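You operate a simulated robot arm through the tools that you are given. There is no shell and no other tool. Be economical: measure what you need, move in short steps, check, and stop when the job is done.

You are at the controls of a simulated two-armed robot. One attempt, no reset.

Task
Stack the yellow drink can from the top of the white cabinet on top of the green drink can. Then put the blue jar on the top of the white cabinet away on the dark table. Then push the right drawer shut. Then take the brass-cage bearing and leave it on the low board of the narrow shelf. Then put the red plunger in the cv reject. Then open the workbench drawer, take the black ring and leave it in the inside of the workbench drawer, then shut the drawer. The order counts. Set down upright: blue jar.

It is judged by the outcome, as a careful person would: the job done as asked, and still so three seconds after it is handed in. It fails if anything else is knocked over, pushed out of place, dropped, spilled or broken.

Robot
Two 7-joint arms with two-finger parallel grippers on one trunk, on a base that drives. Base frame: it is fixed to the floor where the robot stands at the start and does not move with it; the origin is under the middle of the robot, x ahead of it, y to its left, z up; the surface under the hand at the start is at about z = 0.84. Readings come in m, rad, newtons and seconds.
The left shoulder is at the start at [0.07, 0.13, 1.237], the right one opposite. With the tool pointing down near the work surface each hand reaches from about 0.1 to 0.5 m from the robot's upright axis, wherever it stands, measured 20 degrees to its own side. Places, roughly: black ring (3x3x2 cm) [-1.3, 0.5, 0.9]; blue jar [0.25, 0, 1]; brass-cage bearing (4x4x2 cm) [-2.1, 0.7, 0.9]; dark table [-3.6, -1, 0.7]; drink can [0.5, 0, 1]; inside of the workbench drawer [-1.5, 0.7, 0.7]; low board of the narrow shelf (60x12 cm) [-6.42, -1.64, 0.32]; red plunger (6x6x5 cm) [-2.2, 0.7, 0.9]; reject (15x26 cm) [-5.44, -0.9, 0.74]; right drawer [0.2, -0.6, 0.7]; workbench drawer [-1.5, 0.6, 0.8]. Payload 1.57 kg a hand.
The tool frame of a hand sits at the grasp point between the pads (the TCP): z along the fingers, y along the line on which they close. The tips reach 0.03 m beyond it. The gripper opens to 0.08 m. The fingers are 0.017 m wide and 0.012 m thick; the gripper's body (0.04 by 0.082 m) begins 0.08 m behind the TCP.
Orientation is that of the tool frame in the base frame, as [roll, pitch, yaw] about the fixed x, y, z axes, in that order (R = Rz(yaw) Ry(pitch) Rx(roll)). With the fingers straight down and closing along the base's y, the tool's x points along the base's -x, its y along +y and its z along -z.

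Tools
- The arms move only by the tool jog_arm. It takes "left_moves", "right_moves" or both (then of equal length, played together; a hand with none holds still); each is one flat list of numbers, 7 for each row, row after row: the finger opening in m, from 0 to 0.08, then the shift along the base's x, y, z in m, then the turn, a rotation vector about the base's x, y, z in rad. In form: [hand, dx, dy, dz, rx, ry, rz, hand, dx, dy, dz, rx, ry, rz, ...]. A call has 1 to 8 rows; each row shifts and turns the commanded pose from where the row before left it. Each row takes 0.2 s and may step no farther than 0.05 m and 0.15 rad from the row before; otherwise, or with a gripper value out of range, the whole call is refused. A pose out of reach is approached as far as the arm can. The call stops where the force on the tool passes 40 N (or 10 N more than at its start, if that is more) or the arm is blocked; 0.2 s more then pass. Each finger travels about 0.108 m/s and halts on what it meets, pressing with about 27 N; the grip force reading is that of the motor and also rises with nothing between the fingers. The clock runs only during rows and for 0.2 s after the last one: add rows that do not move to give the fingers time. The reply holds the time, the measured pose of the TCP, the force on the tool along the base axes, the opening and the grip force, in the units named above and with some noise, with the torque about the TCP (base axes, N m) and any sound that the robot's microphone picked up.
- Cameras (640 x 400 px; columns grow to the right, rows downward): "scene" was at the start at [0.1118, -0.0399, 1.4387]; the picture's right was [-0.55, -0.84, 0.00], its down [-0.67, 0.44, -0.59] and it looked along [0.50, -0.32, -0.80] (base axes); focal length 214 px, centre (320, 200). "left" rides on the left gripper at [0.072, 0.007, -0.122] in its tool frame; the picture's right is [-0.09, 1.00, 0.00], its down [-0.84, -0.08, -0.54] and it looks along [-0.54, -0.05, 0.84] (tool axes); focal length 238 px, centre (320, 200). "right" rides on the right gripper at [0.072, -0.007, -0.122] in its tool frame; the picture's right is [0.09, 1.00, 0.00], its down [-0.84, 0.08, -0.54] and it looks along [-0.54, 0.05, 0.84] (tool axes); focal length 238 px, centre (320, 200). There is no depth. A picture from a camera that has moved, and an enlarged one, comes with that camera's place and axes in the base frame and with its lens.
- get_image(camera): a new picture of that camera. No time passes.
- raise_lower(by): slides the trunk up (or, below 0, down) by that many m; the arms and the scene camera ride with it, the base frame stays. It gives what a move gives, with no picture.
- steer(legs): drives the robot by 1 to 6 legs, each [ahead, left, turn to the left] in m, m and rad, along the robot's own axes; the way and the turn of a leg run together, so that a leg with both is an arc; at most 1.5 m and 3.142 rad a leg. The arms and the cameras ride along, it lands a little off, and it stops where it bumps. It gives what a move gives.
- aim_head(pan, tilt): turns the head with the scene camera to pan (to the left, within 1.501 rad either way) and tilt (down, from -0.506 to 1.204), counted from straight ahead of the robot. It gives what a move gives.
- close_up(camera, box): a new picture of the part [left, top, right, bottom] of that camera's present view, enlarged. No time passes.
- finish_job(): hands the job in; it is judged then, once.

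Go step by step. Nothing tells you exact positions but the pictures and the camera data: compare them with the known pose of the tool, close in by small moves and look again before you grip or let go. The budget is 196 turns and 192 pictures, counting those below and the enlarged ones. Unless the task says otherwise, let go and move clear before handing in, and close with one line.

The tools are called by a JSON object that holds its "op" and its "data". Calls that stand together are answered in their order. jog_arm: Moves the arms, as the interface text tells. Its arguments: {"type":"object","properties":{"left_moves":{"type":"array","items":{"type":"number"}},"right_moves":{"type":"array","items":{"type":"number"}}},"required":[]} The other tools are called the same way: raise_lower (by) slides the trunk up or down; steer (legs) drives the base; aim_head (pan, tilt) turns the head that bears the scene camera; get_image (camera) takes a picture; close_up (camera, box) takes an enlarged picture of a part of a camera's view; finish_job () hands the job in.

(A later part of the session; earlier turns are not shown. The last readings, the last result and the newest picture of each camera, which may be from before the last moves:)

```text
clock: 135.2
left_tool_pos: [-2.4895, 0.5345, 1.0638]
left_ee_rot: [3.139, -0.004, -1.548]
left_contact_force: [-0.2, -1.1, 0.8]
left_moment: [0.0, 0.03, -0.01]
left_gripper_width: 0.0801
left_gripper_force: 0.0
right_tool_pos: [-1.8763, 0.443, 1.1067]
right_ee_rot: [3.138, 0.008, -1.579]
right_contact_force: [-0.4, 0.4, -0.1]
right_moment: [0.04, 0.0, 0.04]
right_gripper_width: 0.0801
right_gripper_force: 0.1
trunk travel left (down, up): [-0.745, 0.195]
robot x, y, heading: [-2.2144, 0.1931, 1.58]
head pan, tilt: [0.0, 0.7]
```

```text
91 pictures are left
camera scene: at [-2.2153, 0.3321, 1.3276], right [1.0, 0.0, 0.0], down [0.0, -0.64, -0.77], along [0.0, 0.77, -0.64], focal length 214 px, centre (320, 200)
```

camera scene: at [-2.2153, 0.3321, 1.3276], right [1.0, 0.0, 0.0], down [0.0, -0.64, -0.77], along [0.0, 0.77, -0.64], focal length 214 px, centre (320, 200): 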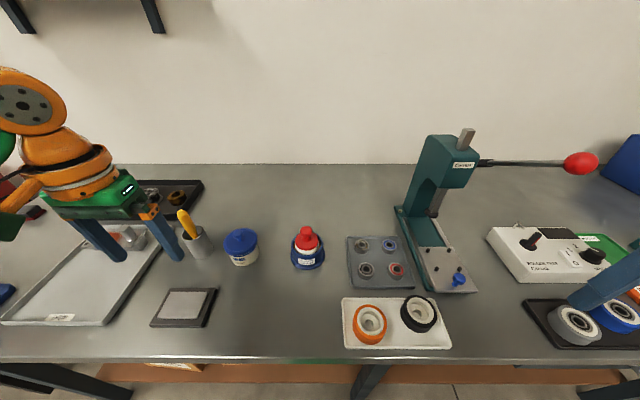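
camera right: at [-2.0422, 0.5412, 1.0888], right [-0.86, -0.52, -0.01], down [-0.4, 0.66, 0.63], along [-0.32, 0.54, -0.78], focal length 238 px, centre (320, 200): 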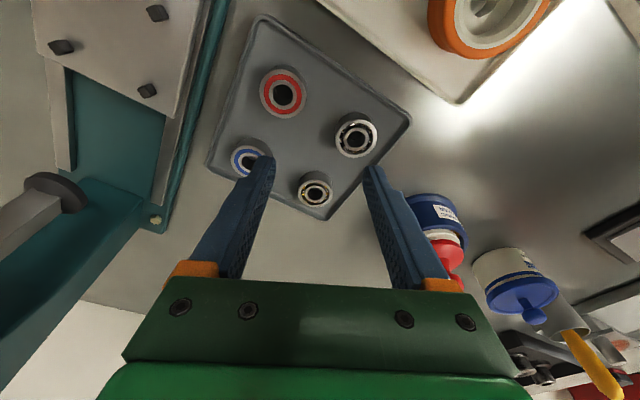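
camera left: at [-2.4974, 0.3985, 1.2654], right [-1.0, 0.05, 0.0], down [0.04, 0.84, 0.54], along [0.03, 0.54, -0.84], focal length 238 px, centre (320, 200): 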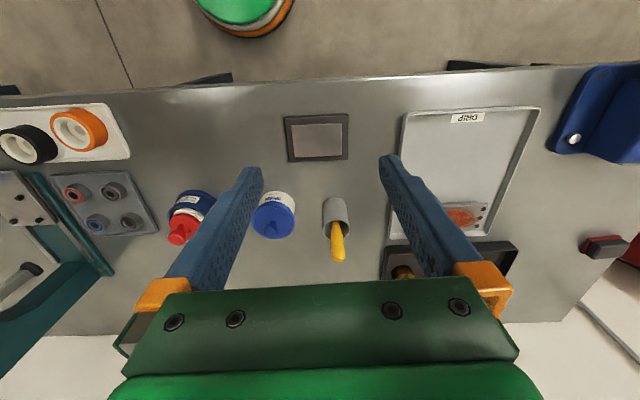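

{"op": "jog_arm", "data": {"left_moves": [0.06, 0, -0.03, 0.035, 0, 0, 0, 0.06, 0, -0.03, 0.035, 0, 0, 0], "right_moves": [0.08, 0, -0.03, 0.03, 0, 0, 0, 0.08, 0, -0.03, 0.03, 0, 0, 0]}}

{"op": "steer", "data": {"legs": [[0, -0.17, 0]]}}

{"op": "jog_arm", "data": {"left_moves": [0.06, 0.045, 0, 0, 0, 0, 0, 0.06, 0.045, 0, 0, 0, 0, 0, 0.06, 0.045, 0.01, 0, 0, 0, 0, 0.06, 0.04, 0.02, -0.02, 0, 0, 0, 0.06, 0.03, 0.03, -0.02, 0, 0, 0]}}

{"op": "get_image", "data": {"camera": "left"}}

```text
clock: 135.8
left_tool_pos: [-2.4884, 0.4715, 1.1337]
left_ee_rot: [-3.141, 0.0, -1.546]
left_contact_force: [-0.3, -0.7, -0.3]
left_moment: [0.06, -0.02, -0.03]
left_gripper_width: 0.0599
left_gripper_force: 0.1
right_tool_pos: [-1.8786, 0.3811, 1.1684]
right_ee_rot: [3.14, 0.014, -1.58]
right_contact_force: [0.7, -0.7, -0.2]
right_moment: [0.0, -0.03, -0.01]
right_gripper_width: 0.0797
right_gripper_force: 0.0
trunk travel left (down, up): [-0.745, 0.195]
robot x, y, heading: [-2.2164, 0.1972, 1.574]
head pan, tilt: [0.0, 0.7]
```

```text
clock: 137.3
left_tool_pos: [-2.3221, 0.478, 1.1318]
left_ee_rot: [-3.14, -0.005, -1.542]
left_contact_force: [0.0, 0.2, -0.8]
left_moment: [0.02, 0.0, 0.0]
left_gripper_width: 0.0598
left_gripper_force: 0.1
right_tool_pos: [-1.7115, 0.3883, 1.1673]
right_ee_rot: [-3.141, 0.006, -1.577]
right_contact_force: [-0.1, 0.2, -0.5]
right_moment: [0.01, -0.02, 0.0]
right_gripper_width: 0.08
right_gripper_force: 0.0
trunk travel left (down, up): [-0.745, 0.195]
robot x, y, heading: [-2.0482, 0.1996, 1.581]
head pan, tilt: [0.0, 0.7]
```

```text
clock: 138.5
left_tool_pos: [-2.1158, 0.5386, 1.0919]
left_ee_rot: [3.139, -0.005, -1.544]
left_contact_force: [-0.3, 0.6, 0.8]
left_moment: [0.0, -0.02, -0.01]
left_gripper_width: 0.0599
left_gripper_force: 0.1
right_tool_pos: [-1.708, 0.3915, 1.1659]
right_ee_rot: [3.141, 0.004, -1.577]
right_contact_force: [0.1, -0.5, 0.5]
right_moment: [-0.03, 0.01, 0.02]
right_gripper_width: 0.0799
right_gripper_force: 0.1
trunk travel left (down, up): [-0.745, 0.195]
robot x, y, heading: [-2.0466, 0.2023, 1.575]
head pan, tilt: [0.0, 0.7]
```

```text
90 pictures are left
camera left: at [-2.1191, 0.4686, 1.2143], right [-1.0, 0.06, 0.0], down [0.05, 0.84, 0.54], along [0.03, 0.54, -0.84], focal length 238 px, centre (320, 200)
```

left: 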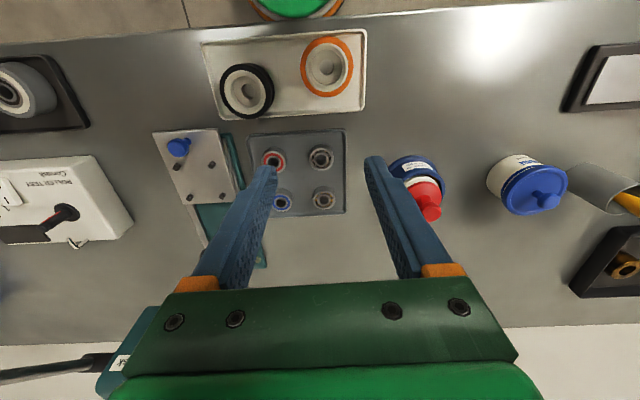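

Now the brass-cage bearing shows at (-2.114, 0.671). I move above it.

{"op": "jog_arm", "data": {"left_moves": [0.06, 0, 0.035, -0.02, 0, 0, 0, 0.06, 0, 0.035, -0.03, 0, 0, 0, 0.06, 0.002, 0.03, -0.03, 0, 0, 0, 0.06, 0, 0.03, -0.03, 0, 0, 0]}}

{"op": "get_image", "data": {"camera": "left"}}

```text
clock: 139.5
left_tool_pos: [-2.1124, 0.6642, 0.979]
left_ee_rot: [3.138, -0.004, -1.546]
left_contact_force: [0.8, 0.7, 0.5]
left_moment: [-0.02, -0.03, -0.03]
left_gripper_width: 0.06
left_gripper_force: 0.1
left hand out of reach, approached as far as the arm can: row 4
right_tool_pos: [-1.7076, 0.389, 1.166]
right_ee_rot: [3.138, 0.007, -1.58]
right_contact_force: [0.5, 0.7, 1.5]
right_moment: [0.01, 0.0, 0.02]
right_gripper_width: 0.0799
right_gripper_force: 0.0
trunk travel left (down, up): [-0.745, 0.195]
robot x, y, heading: [-2.0465, 0.1986, 1.578]
head pan, tilt: [0.0, 0.7]
```

```text
89 pictures are left
camera left: at [-2.1156, 0.5932, 1.1023], right [-1.0, 0.07, 0.0], down [0.06, 0.84, 0.54], along [0.03, 0.54, -0.84], focal length 238 px, centre (320, 200)
```

left: 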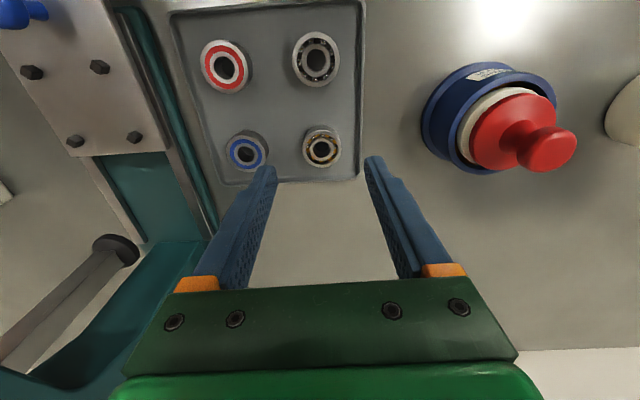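

Aligned (bearing at (-2.113, 0.668)); the brass cage is clear. I lower by the trunk to keep reach, in two steps.

{"op": "raise_lower", "data": {"by": -0.045}}

{"op": "get_image", "data": {"camera": "left"}}

{"op": "get_image", "data": {"camera": "scene"}}

```text
clock: 140.3
left_tool_pos: [-2.1131, 0.6625, 0.935]
left_ee_rot: [3.14, -0.004, -1.543]
left_contact_force: [0.3, 0.2, 0.2]
left_moment: [-0.01, 0.0, 0.01]
left_gripper_width: 0.0598
left_gripper_force: 0.0
right_tool_pos: [-1.7088, 0.3874, 1.1211]
right_ee_rot: [3.14, 0.008, -1.576]
right_contact_force: [0.4, -0.1, -0.4]
right_moment: [0.02, -0.04, -0.01]
right_gripper_width: 0.0798
right_gripper_force: 0.1
trunk travel left (down, up): [-0.7, 0.24]
robot x, y, heading: [-2.0448, 0.1983, 1.575]
head pan, tilt: [0.0, 0.7]
```

```text
88 pictures are left
camera left: at [-2.1171, 0.5922, 1.058], right [-1.0, 0.07, 0.0], down [0.05, 0.84, 0.54], along [0.03, 0.54, -0.84], focal length 238 px, centre (320, 200)
```

left: 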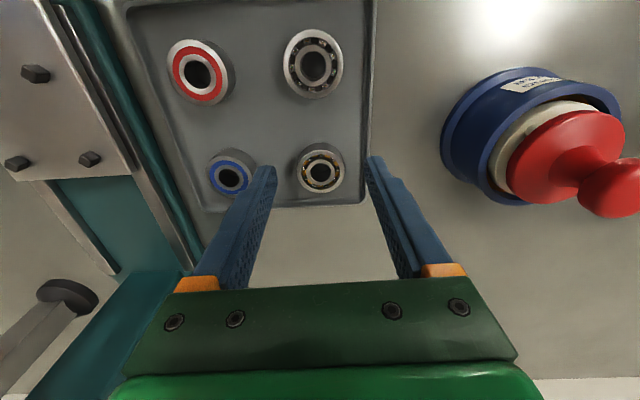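

```text
87 pictures are left
camera scene: at [-2.0482, 0.3343, 1.2824], right [1.0, 0.01, 0.0], down [0.01, -0.64, -0.77], along [-0.01, 0.77, -0.64], focal length 214 px, centre (320, 200)
```

scene: 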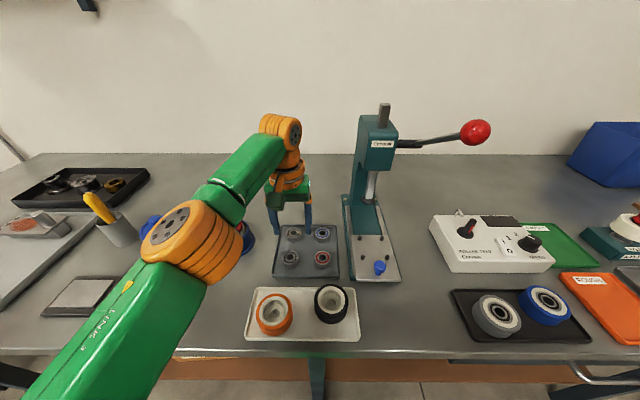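

{"op": "raise_lower", "data": {"by": -0.02}}

{"op": "jog_arm", "data": {"left_moves": [0.06, 0, 0.005, 0, 0, 0, 0]}}

{"op": "get_image", "data": {"camera": "left"}}

```text
clock: 140.9
left_tool_pos: [-2.1129, 0.6624, 0.9216]
left_ee_rot: [3.137, 0.009, -1.545]
left_contact_force: [0.8, -7.4, 8.9]
left_moment: [-0.29, 0.24, 0.28]
left_gripper_width: 0.0594
left_gripper_force: 0.0
right_tool_pos: [-1.7072, 0.3839, 1.1025]
right_ee_rot: [3.139, 0.012, -1.578]
right_contact_force: [0.7, -0.2, -0.4]
right_moment: [-0.02, -0.01, 0.0]
right_gripper_width: 0.0801
right_gripper_force: 0.0
trunk travel left (down, up): [-0.681, 0.259]
robot x, y, heading: [-2.0487, 0.1976, 1.58]
head pan, tilt: [0.0, 0.7]
stopped: the force on the tool passed its limit at 46 N (the readings are from after the stop); the commanded pose is now the measured one
```

```text
clock: 141.3
left_tool_pos: [-2.115, 0.6636, 0.9219]
left_ee_rot: [3.14, 0.013, -1.545]
left_contact_force: [2.7, -5.6, 7.0]
left_moment: [-0.26, 0.17, 0.22]
left_gripper_width: 0.0579
left_gripper_force: 0.0
left hand out of reach, approached as far as the arm can: row 1
right_tool_pos: [-1.707, 0.3836, 1.1039]
right_ee_rot: [3.137, 0.014, -1.579]
right_contact_force: [0.3, 0.2, 0.9]
right_moment: [0.0, -0.02, 0.0]
right_gripper_width: 0.0797
right_gripper_force: 0.0
trunk travel left (down, up): [-0.681, 0.259]
robot x, y, heading: [-2.0511, 0.1995, 1.58]
head pan, tilt: [0.0, 0.7]
```

```text
86 pictures are left
camera left: at [-2.1184, 0.5909, 1.0427], right [-1.0, 0.07, 0.01], down [0.06, 0.83, 0.55], along [0.03, 0.55, -0.83], focal length 238 px, centre (320, 200)
```

left: 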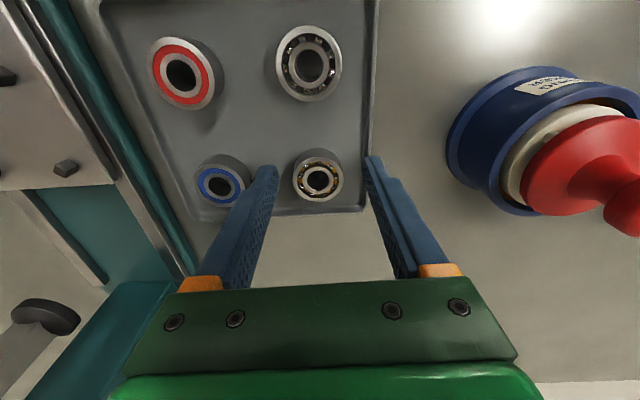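

A finger met the tray's rim. I lift, rotate the hand 45° so the fingers close along the tray diagonal where there is room.

{"op": "jog_arm", "data": {"left_moves": [0.06, 0, 0, 0.03, 0, 0, 0, 0.056, 0, 0, 0, 0, 0, -0.15, 0.056, 0, 0, 0, 0, 0, -0.15, 0.056, 0, 0, 0, 0, 0, -0.15, 0.056, 0, 0, 0, 0, 0, -0.15, 0.056, 0, 0, 0, 0, 0, -0.15]}}

{"op": "get_image", "data": {"camera": "left"}}

```text
clock: 142.7
left_tool_pos: [-2.1223, 0.661, 0.9492]
left_ee_rot: [3.14, 0.007, -2.297]
left_contact_force: [-0.2, -0.4, 0.8]
left_moment: [0.0, 0.01, -0.02]
left_gripper_width: 0.0559
left_gripper_force: 0.1
left hand out of reach, approached as far as the arm can: row 1
right_tool_pos: [-1.7093, 0.3885, 1.1025]
right_ee_rot: [3.141, 0.006, -1.575]
right_contact_force: [0.9, -0.8, -0.1]
right_moment: [0.02, -0.01, 0.0]
right_gripper_width: 0.0801
right_gripper_force: 0.1
trunk travel left (down, up): [-0.681, 0.259]
robot x, y, heading: [-2.0455, 0.1971, 1.578]
head pan, tilt: [0.0, 0.7]
```

```text
85 pictures are left
camera left: at [-2.1745, 0.6116, 1.0699], right [-0.68, 0.73, 0.0], down [0.61, 0.57, 0.55], along [0.4, 0.38, -0.84], focal length 238 px, centre (320, 200)
```

left: 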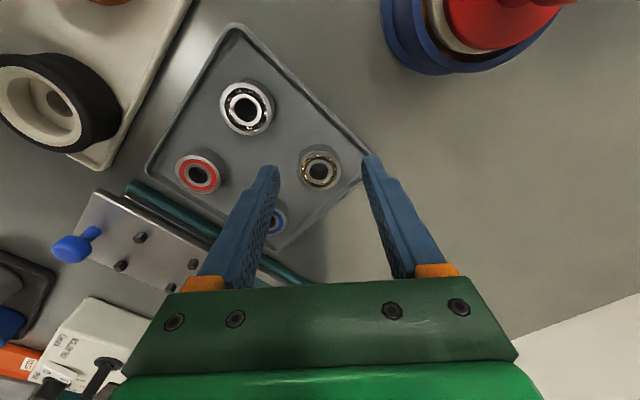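

{"op": "jog_arm", "data": {"left_moves": [0.056, 0.003, 0.003, 0, 0, 0, 0, 0.056, 0.003, 0.003, 0, 0, 0, 0]}}

{"op": "raise_lower", "data": {"by": -0.02}}

{"op": "close_up", "data": {"camera": "left", "box": [220, 80, 420, 280]}}

```text
clock: 143.3
left_tool_pos: [-2.1223, 0.6622, 0.9477]
left_ee_rot: [3.139, 0.009, -2.295]
left_contact_force: [-0.1, 0.5, 0.2]
left_moment: [-0.03, 0.0, 0.03]
left_gripper_width: 0.0558
left_gripper_force: 0.1
left hand out of reach, approached as far as the arm can: row 1, 2
right_tool_pos: [-1.7088, 0.3882, 1.104]
right_ee_rot: [3.14, 0.006, -1.575]
right_contact_force: [0.4, 0.7, 0.8]
right_moment: [-0.01, 0.01, 0.0]
right_gripper_width: 0.08
right_gripper_force: 0.0
trunk travel left (down, up): [-0.681, 0.259]
robot x, y, heading: [-2.0482, 0.2, 1.576]
head pan, tilt: [0.0, 0.7]
```

```text
clock: 144.0
left_tool_pos: [-2.1225, 0.6614, 0.9271]
left_ee_rot: [3.141, 0.007, -2.293]
left_contact_force: [0.0, -0.5, -0.4]
left_moment: [-0.02, 0.01, -0.03]
left_gripper_width: 0.0558
left_gripper_force: 0.1
right_tool_pos: [-1.7087, 0.3875, 1.0822]
right_ee_rot: [3.139, 0.007, -1.576]
right_contact_force: [-0.2, 0.2, -0.6]
right_moment: [-0.01, -0.01, 0.03]
right_gripper_width: 0.08
right_gripper_force: 0.1
trunk travel left (down, up): [-0.661, 0.279]
robot x, y, heading: [-2.0445, 0.2029, 1.584]
head pan, tilt: [0.0, 0.7]
```

```text
2.00 times, centred on (320, 180) of left
camera zoom: at [-2.174, 0.6121, 1.0487], right [-0.69, 0.73, 0.0], down [0.61, 0.57, 0.55], along [0.4, 0.38, -0.84], focal length 477 px, centre (320, 240)
```

zoom: 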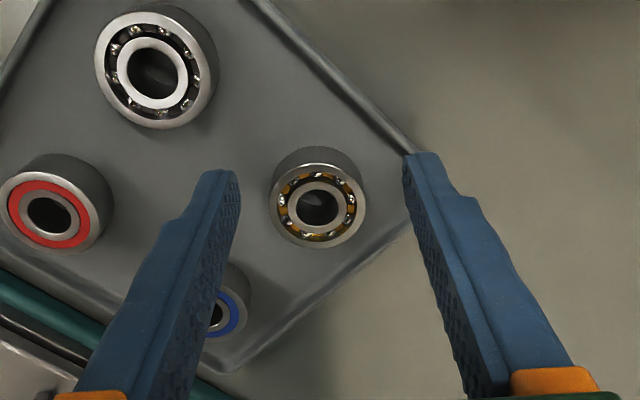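

I nudge the base 1 cm forward and adjust x, with a narrower opening.

{"op": "steer", "data": {"legs": [[0.012, 0, 0]]}}

{"op": "jog_arm", "data": {"left_moves": [0.048, 0.006, -0.002, 0, 0, 0, 0]}}

{"op": "close_up", "data": {"camera": "left", "box": [220, 80, 420, 280]}}

```text
clock: 144.8
left_tool_pos: [-2.1222, 0.6728, 0.9281]
left_ee_rot: [3.138, 0.01, -2.295]
left_contact_force: [0.1, -0.5, 0.2]
left_moment: [0.01, 0.04, 0.0]
left_gripper_width: 0.0557
left_gripper_force: 0.0
right_tool_pos: [-1.709, 0.3986, 1.0831]
right_ee_rot: [3.14, 0.009, -1.576]
right_contact_force: [0.7, 0.1, -0.3]
right_moment: [0.02, 0.01, -0.02]
right_gripper_width: 0.0801
right_gripper_force: 0.1
trunk travel left (down, up): [-0.661, 0.279]
robot x, y, heading: [-2.0483, 0.2108, 1.58]
head pan, tilt: [0.0, 0.7]
```

```text
clock: 145.2
left_tool_pos: [-2.1154, 0.6706, 0.9276]
left_ee_rot: [3.137, 0.007, -2.294]
left_contact_force: [-0.5, 0.4, 0.7]
left_moment: [0.03, 0.0, -0.04]
left_gripper_width: 0.0481
left_gripper_force: 0.2
right_tool_pos: [-1.7084, 0.3999, 1.0819]
right_ee_rot: [3.138, 0.01, -1.578]
right_contact_force: [-0.3, -0.7, -0.5]
right_moment: [0.01, 0.01, -0.01]
right_gripper_width: 0.0801
right_gripper_force: 0.0
trunk travel left (down, up): [-0.661, 0.279]
robot x, y, heading: [-2.0476, 0.2123, 1.578]
head pan, tilt: [0.0, 0.7]
```

```text
2.00 times, centred on (320, 180) of left
camera zoom: at [-2.1682, 0.6218, 1.0487], right [-0.69, 0.73, 0.0], down [0.61, 0.57, 0.55], along [0.4, 0.38, -0.84], focal length 477 px, centre (320, 240)
```

zoom: 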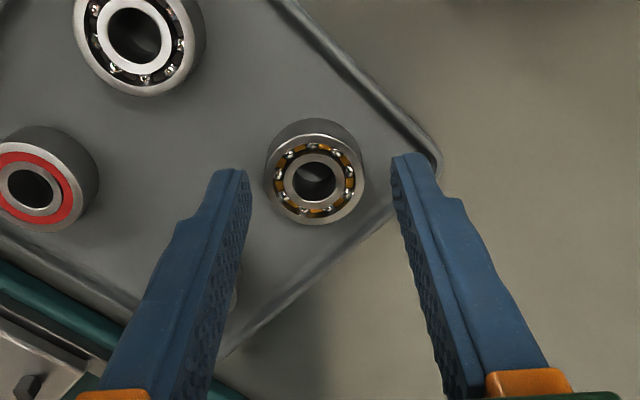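

Centred. I lower 1.2 cm and close.

{"op": "raise_lower", "data": {"by": -0.012}}

{"op": "jog_arm", "data": {"left_moves": [0.03, 0, 0, 0, 0, 0, 0, 0.02, 0, 0, 0, 0, 0, 0, 0.02, 0, 0, 0, 0, 0, 0]}}

{"op": "close_up", "data": {"camera": "left", "box": [220, 80, 420, 280]}}

```text
clock: 145.8
left_tool_pos: [-2.1156, 0.6701, 0.9216]
left_ee_rot: [3.127, 0.018, -2.297]
left_contact_force: [1.6, 1.4, 21.2]
left_moment: [0.41, 0.55, -0.09]
left_gripper_width: 0.0475
left_gripper_force: 0.0
right_tool_pos: [-1.7093, 0.396, 1.0727]
right_ee_rot: [3.14, 0.014, -1.577]
right_contact_force: [0.4, 0.1, 0.3]
right_moment: [0.04, 0.0, 0.02]
right_gripper_width: 0.08
right_gripper_force: 0.0
trunk travel left (down, up): [-0.65, 0.29]
robot x, y, heading: [-2.0483, 0.2122, 1.579]
head pan, tilt: [0.0, 0.7]
stopped: the force on the tool passed its limit at 43 N (the readings are from after the stop); the commanded pose is now the measured one
```

```text
clock: 146.4
left_tool_pos: [-2.1192, 0.6754, 0.919]
left_ee_rot: [3.121, 0.019, -2.294]
left_contact_force: [-2.1, 0.3, 4.1]
left_moment: [-0.02, -0.02, 0.01]
left_gripper_width: 0.034
left_gripper_force: 8.3
right_tool_pos: [-1.7095, 0.3994, 1.0718]
right_ee_rot: [3.141, 0.008, -1.577]
right_contact_force: [-0.8, 0.4, 0.3]
right_moment: [-0.01, 0.01, 0.01]
right_gripper_width: 0.0801
right_gripper_force: 0.1
trunk travel left (down, up): [-0.65, 0.29]
robot x, y, heading: [-2.0499, 0.2112, 1.57]
head pan, tilt: [0.0, 0.7]
stopped in row 2 (left hand): the force on the tool passed its limit at 43 N (the readings are from after the stop); the commanded pose is now the measured one
```

```text
2.00 times, centred on (320, 180) of left
camera zoom: at [-2.1704, 0.6224, 1.0399], right [-0.69, 0.73, 0.02], down [0.61, 0.56, 0.56], along [0.39, 0.4, -0.83], focal length 477 px, centre (320, 240)
```

zoom: 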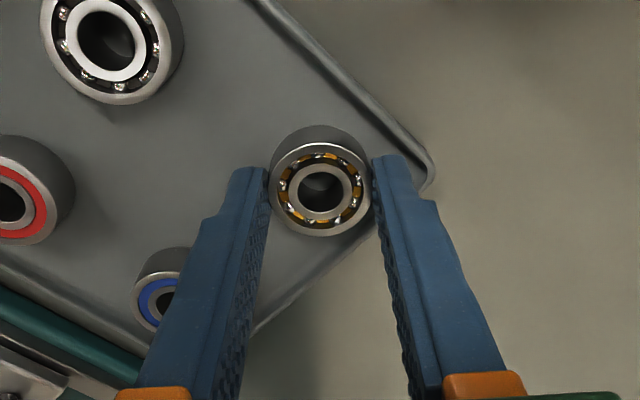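

The fingers are on the bearing; I complete the grip and lift slightly.

{"op": "jog_arm", "data": {"left_moves": [0.02, 0, 0, 0, 0, 0, 0, 0.02, 0, 0, 0, 0, 0, 0, 0.02, 0, 0, 0.02, 0, 0, 0, 0.02, 0, -0.005, 0.03, 0, 0, 0]}}

{"op": "get_image", "data": {"camera": "left"}}

{"op": "close_up", "data": {"camera": "scene", "box": [200, 200, 420, 340]}}

```text
clock: 147.4
left_tool_pos: [-2.125, 0.6609, 0.9583]
left_ee_rot: [3.124, 0.017, -2.295]
left_contact_force: [0.2, -0.1, 0.3]
left_moment: [0.01, -0.01, -0.03]
left_gripper_width: 0.0335
left_gripper_force: 27.3
left hand out of reach, approached as far as the arm can: row 3, 4
right_tool_pos: [-1.7089, 0.3998, 1.0712]
right_ee_rot: [3.14, 0.008, -1.578]
right_contact_force: [0.0, 0.1, -0.4]
right_moment: [-0.01, 0.01, 0.01]
right_gripper_width: 0.0799
right_gripper_force: 0.0
trunk travel left (down, up): [-0.65, 0.29]
robot x, y, heading: [-2.0468, 0.2117, 1.58]
head pan, tilt: [0.0, 0.7]
```

```text
81 pictures are left
camera left: at [-2.1772, 0.6095, 1.0778], right [-0.69, 0.73, 0.02], down [0.61, 0.56, 0.55], along [0.39, 0.39, -0.83], focal length 238 px, centre (320, 200)
```

left: 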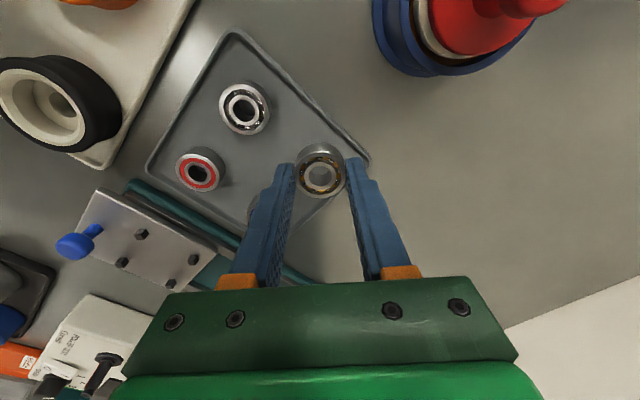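

```text
2.86 times, centred on (310, 270) of scene
camera zoom: at [-2.0479, 0.3457, 1.2325], right [1.0, 0.01, 0.0], down [0.0, -0.64, -0.77], along [-0.01, 0.77, -0.64], focal length 613 px, centre (349, 0)
```

zoom: 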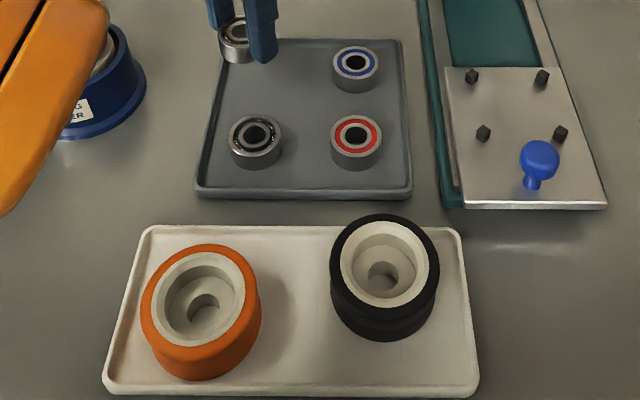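

The brass-cage bearing is held and the rest is untouched. I raise the trunk, back away from the bench and look toward the far end for the narrow shelf.

{"op": "raise_lower", "data": {"by": 0.2}}

{"op": "steer", "data": {"legs": [[-0.38, 0, 0], [0, 0, 1.56]]}}

{"op": "aim_head", "data": {"pan": 0.15, "tilt": 0.2}}

{"op": "get_image", "data": {"camera": "scene"}}

```text
clock: 149.6
left_tool_pos: [-2.1257, 0.6628, 1.1559]
left_ee_rot: [3.124, 0.016, -2.293]
left_contact_force: [0.6, 0.0, -0.1]
left_moment: [0.0, -0.01, -0.01]
left_gripper_width: 0.0334
left_gripper_force: 26.5
right_tool_pos: [-1.7096, 0.401, 1.2705]
right_ee_rot: [3.141, 0.007, -1.576]
right_contact_force: [0.6, 0.0, -0.2]
right_moment: [0.04, -0.04, 0.01]
right_gripper_width: 0.0802
right_gripper_force: 0.0
trunk travel left (down, up): [-0.85, 0.09]
robot x, y, heading: [-2.0456, 0.2088, 1.583]
head pan, tilt: [0.0, 0.7]
```

```text
clock: 155.8
left_tool_pos: [-2.498, -0.2477, 1.1562]
left_ee_rot: [3.121, 0.016, -0.729]
left_contact_force: [0.5, 1.0, 0.0]
left_moment: [-0.01, 0.01, 0.0]
left_gripper_width: 0.0333
left_gripper_force: 26.9
right_tool_pos: [-2.2333, 0.1677, 1.2717]
right_ee_rot: [3.139, 0.006, -0.013]
right_contact_force: [-0.2, 0.4, -0.7]
right_moment: [-0.01, 0.01, 0.01]
right_gripper_width: 0.0804
right_gripper_force: 0.1
trunk travel left (down, up): [-0.85, 0.09]
robot x, y, heading: [-2.0503, -0.1693, -3.137]
head pan, tilt: [0.0, 0.7]
```

```text
clock: 156.7
left_tool_pos: [-2.4979, -0.2466, 1.1564]
left_ee_rot: [3.123, 0.018, -0.729]
left_contact_force: [0.3, 0.2, -1.8]
left_moment: [0.02, -0.01, 0.02]
left_gripper_width: 0.0334
left_gripper_force: 26.7
right_tool_pos: [-2.2326, 0.1673, 1.2706]
right_ee_rot: [3.139, 0.008, -0.012]
right_contact_force: [0.4, 0.6, 0.6]
right_moment: [0.01, 0.03, 0.02]
right_gripper_width: 0.08
right_gripper_force: 0.0
trunk travel left (down, up): [-0.85, 0.09]
robot x, y, heading: [-2.0426, -0.1736, -3.146]
head pan, tilt: [0.15, 0.201]
```

```text
79 pictures are left
camera scene: at [-2.1889, -0.185, 1.4777], right [-0.15, 0.99, 0.0], down [0.2, 0.03, -0.98], along [-0.97, -0.15, -0.2], focal length 214 px, centre (320, 200)
```

scene: 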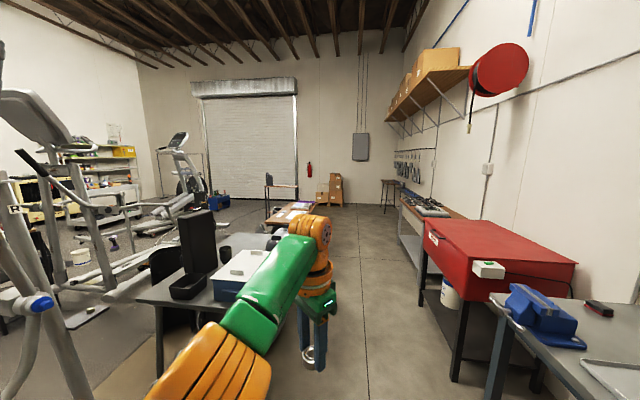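

{"op": "close_up", "data": {"camera": "scene", "box": [230, 150, 370, 250]}}

```text
4.00 times, centred on (300, 200) of scene
camera zoom: at [-2.1889, -0.185, 1.4777], right [-0.15, 0.99, 0.0], down [0.2, 0.03, -0.98], along [-0.97, -0.15, -0.2], focal length 858 px, centre (400, 200)
```

zoom: 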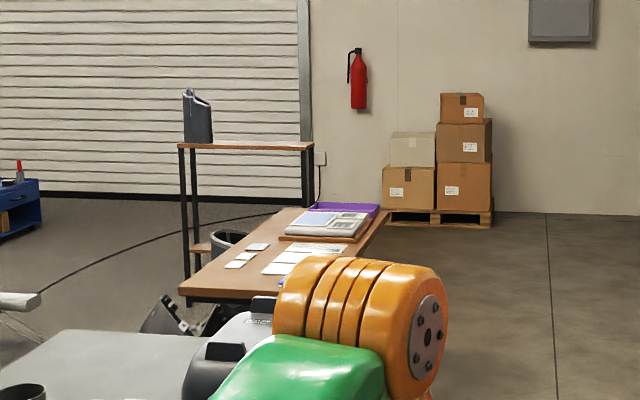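

The narrow shelf is beyond the brown table: black frame, wooden top at z≈0.87, low board beneath, long side along y. I drive down the aisle to beyond the brown table and look.

{"op": "steer", "data": {"legs": [[1.5, 0, 0], [1.5, 0, 0], [0.9, 0, 0]]}}

{"op": "aim_head", "data": {"pan": 1.2, "tilt": 0.45}}

{"op": "get_image", "data": {"camera": "scene"}}

```text
clock: 175.5
left_tool_pos: [-6.3815, -0.3843, 1.1565]
left_ee_rot: [3.123, 0.017, -0.695]
left_contact_force: [-0.2, 0.0, -0.5]
left_moment: [0.01, 0.01, 0.0]
left_gripper_width: 0.0334
left_gripper_force: 27.3
right_tool_pos: [-6.1326, 0.0396, 1.2714]
right_ee_rot: [3.139, 0.01, 0.025]
right_contact_force: [-0.2, -0.4, -0.3]
right_moment: [-0.03, 0.0, -0.01]
right_gripper_width: 0.08
right_gripper_force: 0.1
trunk travel left (down, up): [-0.85, 0.09]
robot x, y, heading: [-5.9343, -0.2908, -3.104]
head pan, tilt: [0.15, 0.201]
```

```text
clock: 176.8
left_tool_pos: [-6.3836, -0.385, 1.1576]
left_ee_rot: [3.122, 0.015, -0.693]
left_contact_force: [0.5, -0.6, -0.8]
left_moment: [0.0, 0.01, 0.02]
left_gripper_width: 0.0334
left_gripper_force: 27.3
right_tool_pos: [-6.1329, 0.0404, 1.2711]
right_ee_rot: [3.141, 0.007, 0.026]
right_contact_force: [0.7, -0.9, 0.6]
right_moment: [-0.03, -0.02, -0.01]
right_gripper_width: 0.0799
right_gripper_force: 0.0
trunk travel left (down, up): [-0.85, 0.09]
robot x, y, heading: [-5.9364, -0.2914, -3.104]
head pan, tilt: [1.201, 0.45]
```

```text
77 pictures are left
camera scene: at [-6.0142, -0.3807, 1.4546], right [-0.95, 0.33, 0.0], down [0.14, 0.41, -0.9], along [-0.29, -0.85, -0.44], focal length 214 px, centre (320, 200)
```

scene: 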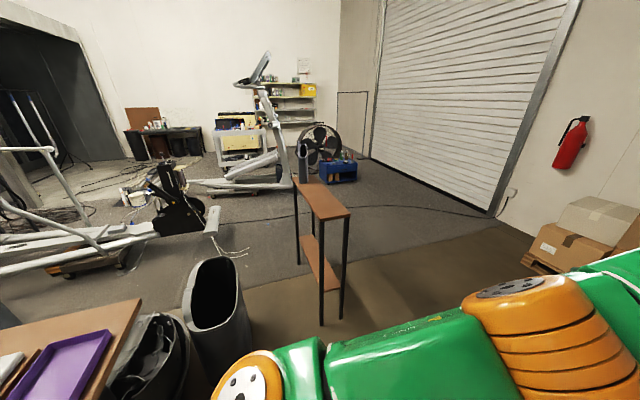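

Bins stand between the brown table and the shelf, so I'll reach the low board from its open far side: drive past it, come around at x≈-7.25, and face +x.

{"op": "steer", "data": {"legs": [[1.35, 0, 0], [0, 1.28, 0], [0, 0, 3.104]]}}

{"op": "aim_head", "data": {"pan": 0.0, "tilt": 0.7}}

{"op": "get_image", "data": {"camera": "scene"}}

```text
clock: 197.1
left_tool_pos: [-6.7716, -1.5567, 1.1567]
left_ee_rot: [3.122, 0.015, 2.481]
left_contact_force: [0.2, 0.2, -0.7]
left_moment: [0.01, 0.0, 0.0]
left_gripper_width: 0.0334
left_gripper_force: 27.5
right_tool_pos: [-7.0062, -1.9892, 1.2703]
right_ee_rot: [3.141, 0.007, -3.086]
right_contact_force: [0.2, 0.5, -1.3]
right_moment: [0.02, 0.01, 0.01]
right_gripper_width: 0.08
right_gripper_force: 0.0
trunk travel left (down, up): [-0.85, 0.09]
robot x, y, heading: [-7.2201, -1.6625, 0.072]
head pan, tilt: [1.201, 0.45]
```

```text
clock: 198.5
left_tool_pos: [-6.7717, -1.5576, 1.157]
left_ee_rot: [3.121, 0.015, 2.482]
left_contact_force: [-0.4, 0.6, -1.3]
left_moment: [-0.02, -0.01, -0.03]
left_gripper_width: 0.0333
left_gripper_force: 26.8
right_tool_pos: [-7.0047, -1.9892, 1.2706]
right_ee_rot: [3.14, 0.006, -3.085]
right_contact_force: [-0.3, -0.2, 0.0]
right_moment: [0.01, 0.0, 0.0]
right_gripper_width: 0.0798
right_gripper_force: 0.1
trunk travel left (down, up): [-0.85, 0.09]
robot x, y, heading: [-7.2178, -1.6625, 0.067]
head pan, tilt: [0.0, 0.7]
```

```text
76 pictures are left
camera scene: at [-7.0812, -1.6534, 1.4323], right [0.07, -1.0, 0.0], down [-0.64, -0.05, -0.76], along [0.76, 0.06, -0.64], focal length 214 px, centre (320, 200)
```

scene: 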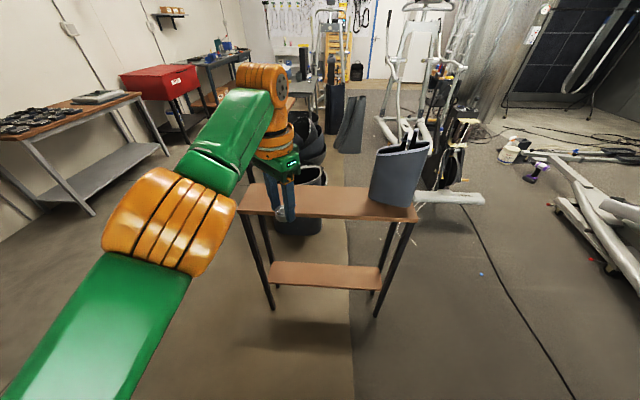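

The low board spans x -6.495..-6.357, y -1.95..-1.31, with ample height below the top. I lower the trunk, straighten the wrist, and lower the hand to board height before entering.

{"op": "raise_lower", "data": {"by": -0.5}}

{"op": "jog_arm", "data": {"left_moves": [0.02, -0.02, 0, -0.04, 0, 0, 0.14, 0.02, -0.02, 0, -0.04, 0, 0, 0.14, 0.02, -0.02, 0, -0.04, 0, 0, 0.14, 0.02, 0, 0, -0.04, 0, 0, 0.14, 0.02, 0, 0, -0.04, 0, 0, 0.12]}}

{"op": "get_image", "data": {"camera": "scene"}}

{"op": "get_image", "data": {"camera": "left"}}

```text
refused: -0.5 is not a number from -0.4 to 0.4
```

```text
clock: 199.7
left_tool_pos: [-6.7477, -1.5737, 0.9744]
left_ee_rot: [3.122, 0.016, -3.119]
left_contact_force: [0.4, 0.9, -0.5]
left_moment: [0.01, 0.02, 0.0]
left_gripper_width: 0.0336
left_gripper_force: 27.5
left hand out of reach, approached as far as the arm can: row 1, 2, 3
right_tool_pos: [-7.0049, -1.9895, 1.2717]
right_ee_rot: [3.139, 0.008, -3.084]
right_contact_force: [0.1, 0.5, -0.5]
right_moment: [0.02, 0.0, 0.03]
right_gripper_width: 0.0797
right_gripper_force: 0.1
trunk travel left (down, up): [-0.85, 0.09]
robot x, y, heading: [-7.2163, -1.6612, 0.068]
head pan, tilt: [0.0, 0.7]
```

```text
75 pictures are left
camera scene: at [-7.0804, -1.6533, 1.4323], right [0.07, -1.0, 0.0], down [-0.64, -0.05, -0.76], along [0.76, 0.05, -0.64], focal length 214 px, centre (320, 200)
```

scene: 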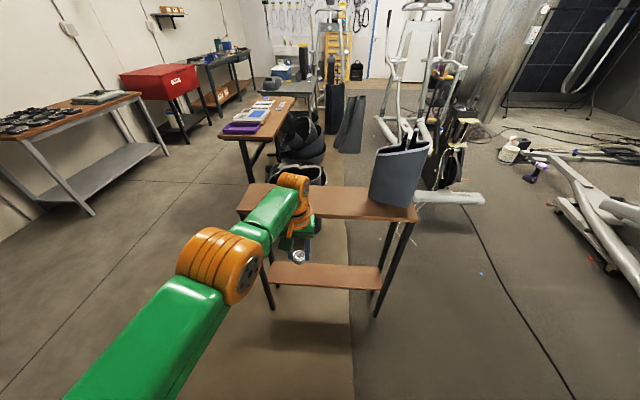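

```text
74 pictures are left
camera left: at [-6.8212, -1.5713, 1.0951], right [0.07, 1.0, 0.02], down [0.83, -0.07, 0.55], along [0.55, -0.02, -0.83], focal length 238 px, centre (320, 200)
```

left: 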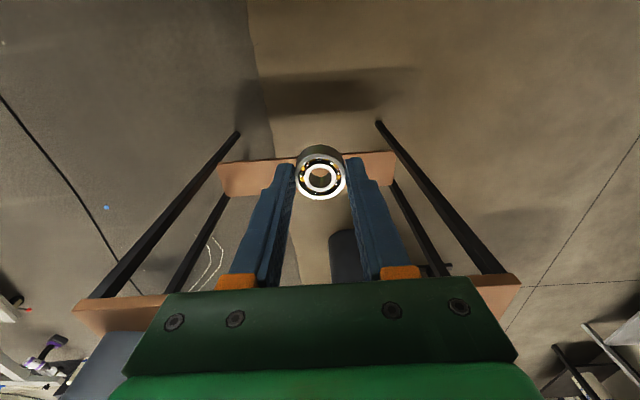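

{"op": "raise_lower", "data": {"by": -0.4}}

{"op": "raise_lower", "data": {"by": -0.16}}

{"op": "get_image", "data": {"camera": "scene"}}

{"op": "get_image", "data": {"camera": "left"}}

```text
clock: 203.5
left_tool_pos: [-6.7496, -1.574, 0.5752]
left_ee_rot: [3.122, 0.016, -3.122]
left_contact_force: [0.1, -0.9, -0.4]
left_moment: [0.0, -0.01, 0.01]
left_gripper_width: 0.0332
left_gripper_force: 26.9
right_tool_pos: [-7.006, -1.9897, 0.8702]
right_ee_rot: [3.14, 0.007, -3.084]
right_contact_force: [0.7, 0.2, 0.4]
right_moment: [0.0, 0.02, -0.03]
right_gripper_width: 0.0802
right_gripper_force: 0.1
trunk travel left (down, up): [-0.45, 0.49]
robot x, y, heading: [-7.2167, -1.6654, 0.068]
head pan, tilt: [0.0, 0.7]
```

```text
clock: 205.4
left_tool_pos: [-6.7484, -1.5749, 0.4152]
left_ee_rot: [3.123, 0.014, -3.123]
left_contact_force: [0.6, -0.1, -0.2]
left_moment: [0.0, 0.02, 0.0]
left_gripper_width: 0.0335
left_gripper_force: 27.2
right_tool_pos: [-7.005, -1.9887, 0.7106]
right_ee_rot: [3.14, 0.006, -3.084]
right_contact_force: [0.3, -0.4, -0.7]
right_moment: [-0.01, -0.01, 0.03]
right_gripper_width: 0.0797
right_gripper_force: 0.0
trunk travel left (down, up): [-0.29, 0.65]
robot x, y, heading: [-7.2136, -1.6688, 0.074]
head pan, tilt: [0.0, 0.7]
```

```text
73 pictures are left
camera scene: at [-7.0814, -1.6535, 0.8724], right [0.07, -1.0, 0.0], down [-0.64, -0.05, -0.76], along [0.76, 0.05, -0.64], focal length 214 px, centre (320, 200)
```

scene: 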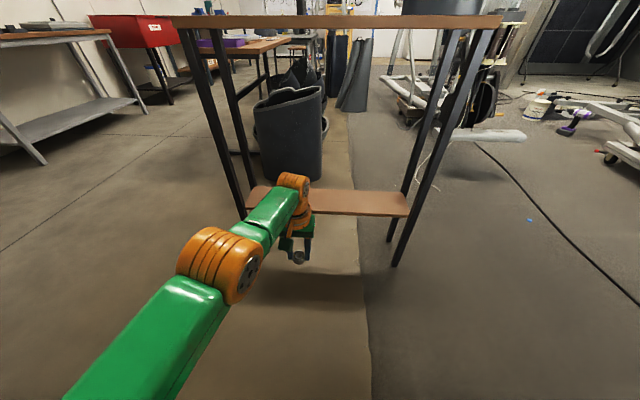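

```text
72 pictures are left
camera left: at [-6.822, -1.5712, 0.5358], right [0.07, 1.0, 0.02], down [0.83, -0.07, 0.55], along [0.55, -0.02, -0.83], focal length 238 px, centre (320, 200)
```

left: 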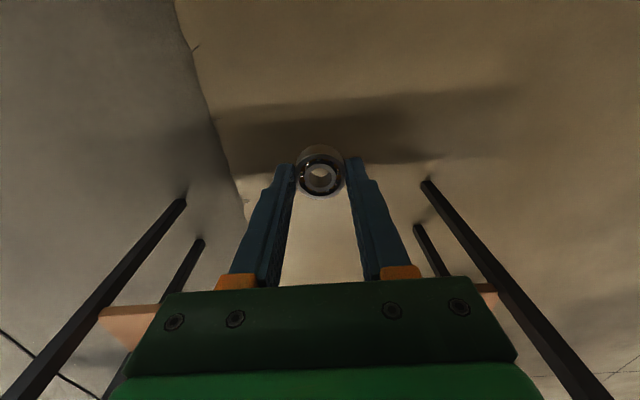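

Bearing bottom is ~5 cm above the board. I drive in 0.32 m.

{"op": "steer", "data": {"legs": [[0.322, 0, 0]]}}

{"op": "get_image", "data": {"camera": "scene"}}

{"op": "get_image", "data": {"camera": "left"}}

```text
clock: 207.5
left_tool_pos: [-6.4279, -1.5503, 0.4157]
left_ee_rot: [3.121, 0.013, -3.118]
left_contact_force: [0.3, -0.3, -0.6]
left_moment: [-0.03, -0.01, 0.03]
left_gripper_width: 0.0334
left_gripper_force: 26.8
right_tool_pos: [-6.6835, -1.9653, 0.7104]
right_ee_rot: [3.14, 0.007, -3.083]
right_contact_force: [0.1, 1.0, -0.4]
right_moment: [-0.02, 0.01, -0.01]
right_gripper_width: 0.0799
right_gripper_force: 0.1
trunk travel left (down, up): [-0.29, 0.65]
robot x, y, heading: [-6.8979, -1.6405, 0.076]
head pan, tilt: [0.0, 0.7]
```

```text
71 pictures are left
camera scene: at [-6.7601, -1.6298, 0.8723], right [0.07, -1.0, 0.0], down [-0.64, -0.05, -0.76], along [0.76, 0.06, -0.64], focal length 214 px, centre (320, 200)
```

scene: 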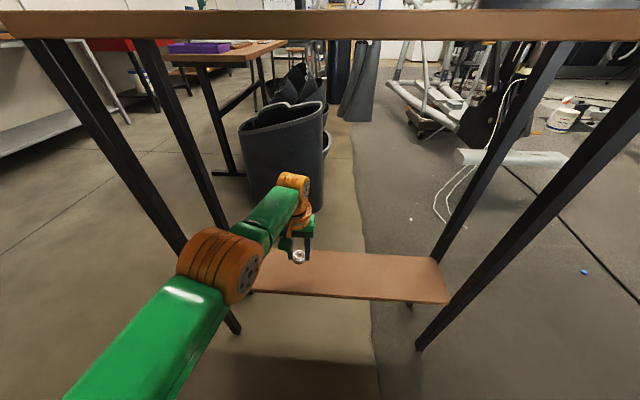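

```text
70 pictures are left
camera left: at [-6.501, -1.5468, 0.5357], right [0.07, 1.0, 0.02], down [0.83, -0.07, 0.55], along [0.55, -0.02, -0.83], focal length 238 px, centre (320, 200)
```

left: 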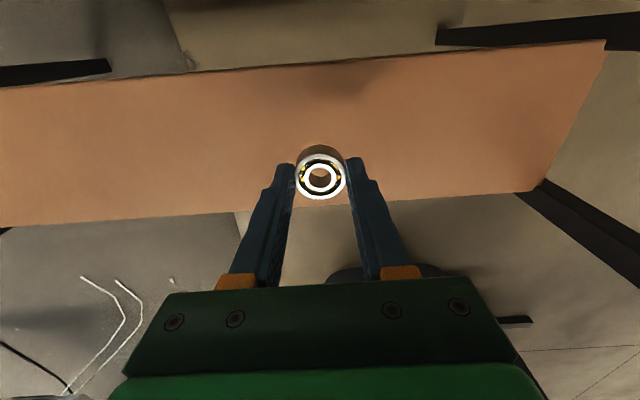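

The bearing is over the board centre. I lower with the trunk toward contact.

{"op": "jog_arm", "data": {"left_moves": [0.02, 0.006, 0, 0, 0, 0, 0]}}

{"op": "raise_lower", "data": {"by": -0.045}}

{"op": "get_image", "data": {"camera": "left"}}

{"op": "close_up", "data": {"camera": "scene", "box": [240, 190, 400, 310]}}

```text
clock: 207.9
left_tool_pos: [-6.4272, -1.5478, 0.4151]
left_ee_rot: [3.123, 0.017, -3.12]
left_contact_force: [-1.1, -0.3, 0.0]
left_moment: [0.03, -0.02, 0.0]
left_gripper_width: 0.0336
left_gripper_force: 27.2
left hand out of reach, approached as far as the arm can: row 1
right_tool_pos: [-6.6835, -1.9655, 0.7115]
right_ee_rot: [3.14, 0.006, -3.082]
right_contact_force: [-0.1, -1.5, 0.4]
right_moment: [-0.02, 0.02, -0.02]
right_gripper_width: 0.0797
right_gripper_force: 0.0
trunk travel left (down, up): [-0.29, 0.65]
robot x, y, heading: [-6.8937, -1.6421, 0.074]
head pan, tilt: [0.0, 0.7]
```

```text
clock: 208.8
left_tool_pos: [-6.4259, -1.5491, 0.3718]
left_ee_rot: [3.123, 0.016, -3.119]
left_contact_force: [-0.1, -1.4, -0.3]
left_moment: [0.01, 0.03, -0.01]
left_gripper_width: 0.0334
left_gripper_force: 26.9
right_tool_pos: [-6.6835, -1.9666, 0.6659]
right_ee_rot: [3.139, 0.008, -3.083]
right_contact_force: [-0.6, -1.2, -0.4]
right_moment: [0.01, -0.02, 0.0]
right_gripper_width: 0.0799
right_gripper_force: 0.0
trunk travel left (down, up): [-0.245, 0.695]
robot x, y, heading: [-6.8951, -1.6447, 0.073]
head pan, tilt: [0.0, 0.7]
```

```text
69 pictures are left
camera left: at [-6.5003, -1.5447, 0.4912], right [0.07, 1.0, 0.02], down [0.83, -0.07, 0.55], along [0.55, -0.02, -0.83], focal length 238 px, centre (320, 200)
```

left: 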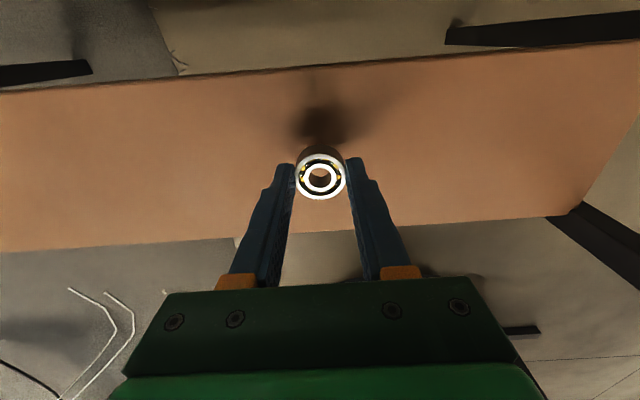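

```text
3.33 times, centred on (320, 250) of scene
camera zoom: at [-6.7604, -1.6298, 0.8273], right [0.07, -1.0, 0.0], down [-0.64, -0.05, -0.76], along [0.76, 0.06, -0.64], focal length 715 px, centre (320, 33)
```

zoom: 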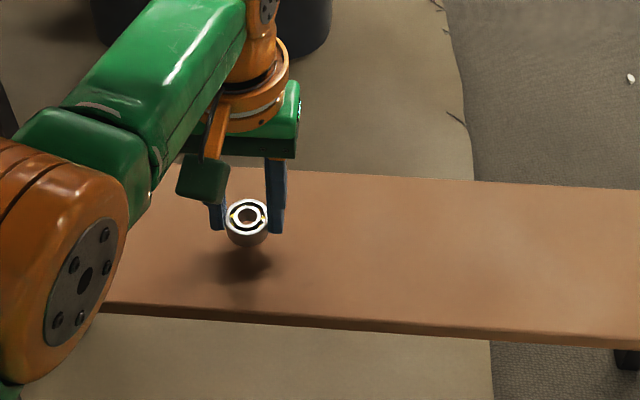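

{"op": "raise_lower", "data": {"by": -0.014}}

{"op": "close_up", "data": {"camera": "scene", "box": [240, 170, 400, 290]}}

```text
clock: 209.4
left_tool_pos: [-6.4269, -1.5485, 0.3572]
left_ee_rot: [3.122, 0.017, -3.119]
left_contact_force: [-0.4, 0.0, -1.4]
left_moment: [0.01, -0.01, 0.0]
left_gripper_width: 0.0337
left_gripper_force: 27.2
right_tool_pos: [-6.6844, -1.9653, 0.652]
right_ee_rot: [3.141, 0.008, -3.083]
right_contact_force: [0.0, -0.2, 0.2]
right_moment: [0.01, 0.02, -0.02]
right_gripper_width: 0.0798
right_gripper_force: 0.1
trunk travel left (down, up): [-0.231, 0.709]
robot x, y, heading: [-6.8969, -1.6393, 0.075]
head pan, tilt: [0.0, 0.7]
```

```text
3.33 times, centred on (320, 230) of scene
camera zoom: at [-6.7604, -1.6298, 0.8133], right [0.07, -1.0, 0.0], down [-0.64, -0.05, -0.76], along [0.76, 0.06, -0.64], focal length 715 px, centre (320, 100)
```

zoom: 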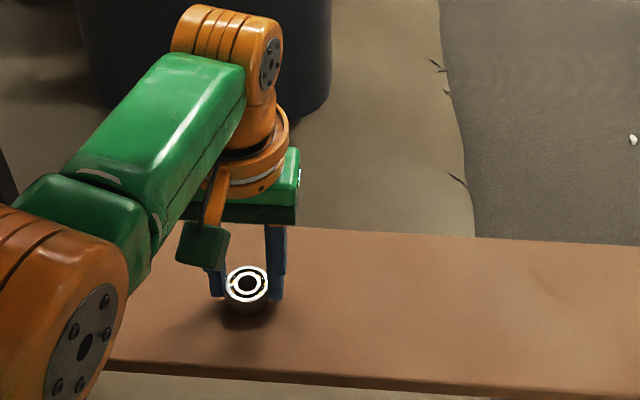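

Close now. I step down in small increments until contact.

{"op": "raise_lower", "data": {"by": -0.008}}

{"op": "raise_lower", "data": {"by": -0.005}}

{"op": "close_up", "data": {"camera": "scene", "box": [240, 170, 400, 290]}}

```text
clock: 210.0
left_tool_pos: [-6.4273, -1.5488, 0.3525]
left_ee_rot: [3.123, 0.023, -3.118]
left_contact_force: [1.0, 2.0, 22.8]
left_moment: [-0.06, 0.05, -0.01]
left_gripper_width: 0.0338
left_gripper_force: 27.0
right_tool_pos: [-6.6884, -1.9659, 0.6454]
right_ee_rot: [3.138, 0.011, -3.082]
right_contact_force: [0.3, 0.1, -0.5]
right_moment: [-0.01, 0.01, 0.02]
right_gripper_width: 0.0799
right_gripper_force: 0.1
trunk travel left (down, up): [-0.223, 0.717]
robot x, y, heading: [-6.896, -1.6415, 0.075]
head pan, tilt: [0.0, 0.7]
```

```text
clock: 210.5
left_tool_pos: [-6.4272, -1.5487, 0.3485]
left_ee_rot: [3.121, 0.027, -3.119]
left_contact_force: [2.9, 1.6, 35.5]
left_moment: [-0.61, 0.11, 0.05]
left_gripper_width: 0.0339
left_gripper_force: 26.5
right_tool_pos: [-6.6884, -1.9662, 0.6407]
right_ee_rot: [3.138, 0.017, -3.082]
right_contact_force: [0.2, 0.3, 0.5]
right_moment: [-0.04, -0.03, -0.01]
right_gripper_width: 0.0797
right_gripper_force: 0.0
trunk travel left (down, up): [-0.218, 0.722]
robot x, y, heading: [-6.8997, -1.6385, 0.073]
head pan, tilt: [0.0, 0.7]
```

```text
3.33 times, centred on (320, 230) of scene
camera zoom: at [-6.7656, -1.6305, 0.8017], right [0.07, -1.0, 0.0], down [-0.64, -0.05, -0.77], along [0.77, 0.06, -0.64], focal length 715 px, centre (320, 100)
```

zoom: 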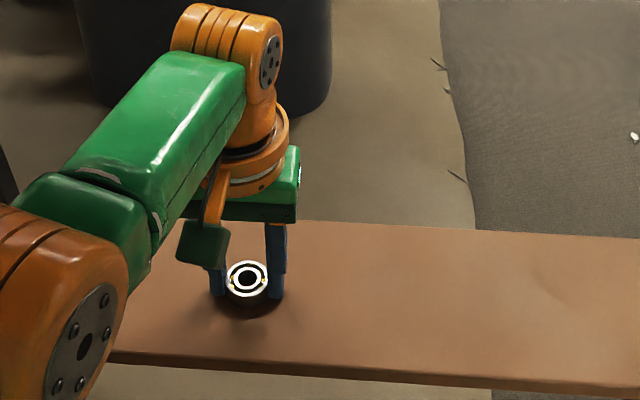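

On the board, a bit over-pressed; I ease up 5 mm and open.

{"op": "raise_lower", "data": {"by": 0.006}}

{"op": "jog_arm", "data": {"left_moves": [0.04, 0, 0, 0, 0, 0, 0, 0.06, 0, 0, 0, 0, 0, 0, 0.06, 0, 0, 0, 0, 0, 0]}}

{"op": "raise_lower", "data": {"by": 0.06}}

{"op": "get_image", "data": {"camera": "left"}}

```text
clock: 211.1
left_tool_pos: [-6.4284, -1.5488, 0.3486]
left_ee_rot: [3.123, 0.014, -3.119]
left_contact_force: [0.7, -0.6, 5.2]
left_moment: [-0.09, -0.06, 0.0]
left_gripper_width: 0.0334
left_gripper_force: 26.8
right_tool_pos: [-6.6855, -1.9649, 0.6446]
right_ee_rot: [3.137, 0.009, -3.082]
right_contact_force: [-0.5, -0.1, 1.3]
right_moment: [0.0, -0.02, 0.02]
right_gripper_width: 0.0799
right_gripper_force: 0.0
trunk travel left (down, up): [-0.224, 0.716]
robot x, y, heading: [-6.8981, -1.642, 0.076]
head pan, tilt: [0.0, 0.7]
```

```text
clock: 211.8
left_tool_pos: [-6.4263, -1.5479, 0.3501]
left_ee_rot: [3.123, 0.015, -3.119]
left_contact_force: [-0.1, 0.2, -0.3]
left_moment: [0.0, -0.01, 0.03]
left_gripper_width: 0.0601
left_gripper_force: 0.0
right_tool_pos: [-6.684, -1.9651, 0.6459]
right_ee_rot: [3.14, 0.007, -3.083]
right_contact_force: [-0.1, -0.5, 0.1]
right_moment: [0.01, 0.01, -0.01]
right_gripper_width: 0.0801
right_gripper_force: 0.1
trunk travel left (down, up): [-0.224, 0.716]
robot x, y, heading: [-6.896, -1.6383, 0.075]
head pan, tilt: [0.0, 0.7]
```

```text
clock: 212.8
left_tool_pos: [-6.4261, -1.5482, 0.4096]
left_ee_rot: [3.121, 0.016, -3.118]
left_contact_force: [-0.5, -0.6, -0.7]
left_moment: [0.0, 0.0, 0.0]
left_gripper_width: 0.06
left_gripper_force: 0.1
right_tool_pos: [-6.6838, -1.9658, 0.7052]
right_ee_rot: [3.141, 0.007, -3.082]
right_contact_force: [-0.3, 0.5, 0.8]
right_moment: [0.0, -0.01, 0.0]
right_gripper_width: 0.0798
right_gripper_force: 0.1
trunk travel left (down, up): [-0.284, 0.656]
robot x, y, heading: [-6.896, -1.6398, 0.072]
head pan, tilt: [0.0, 0.7]
```

```text
65 pictures are left
camera left: at [-6.5002, -1.5447, 0.5302], right [0.07, 1.0, 0.02], down [0.83, -0.07, 0.55], along [0.55, -0.02, -0.83], focal length 238 px, centre (320, 200)
```

left: 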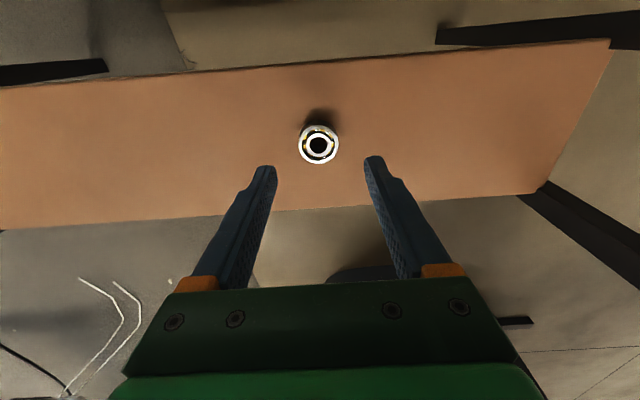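

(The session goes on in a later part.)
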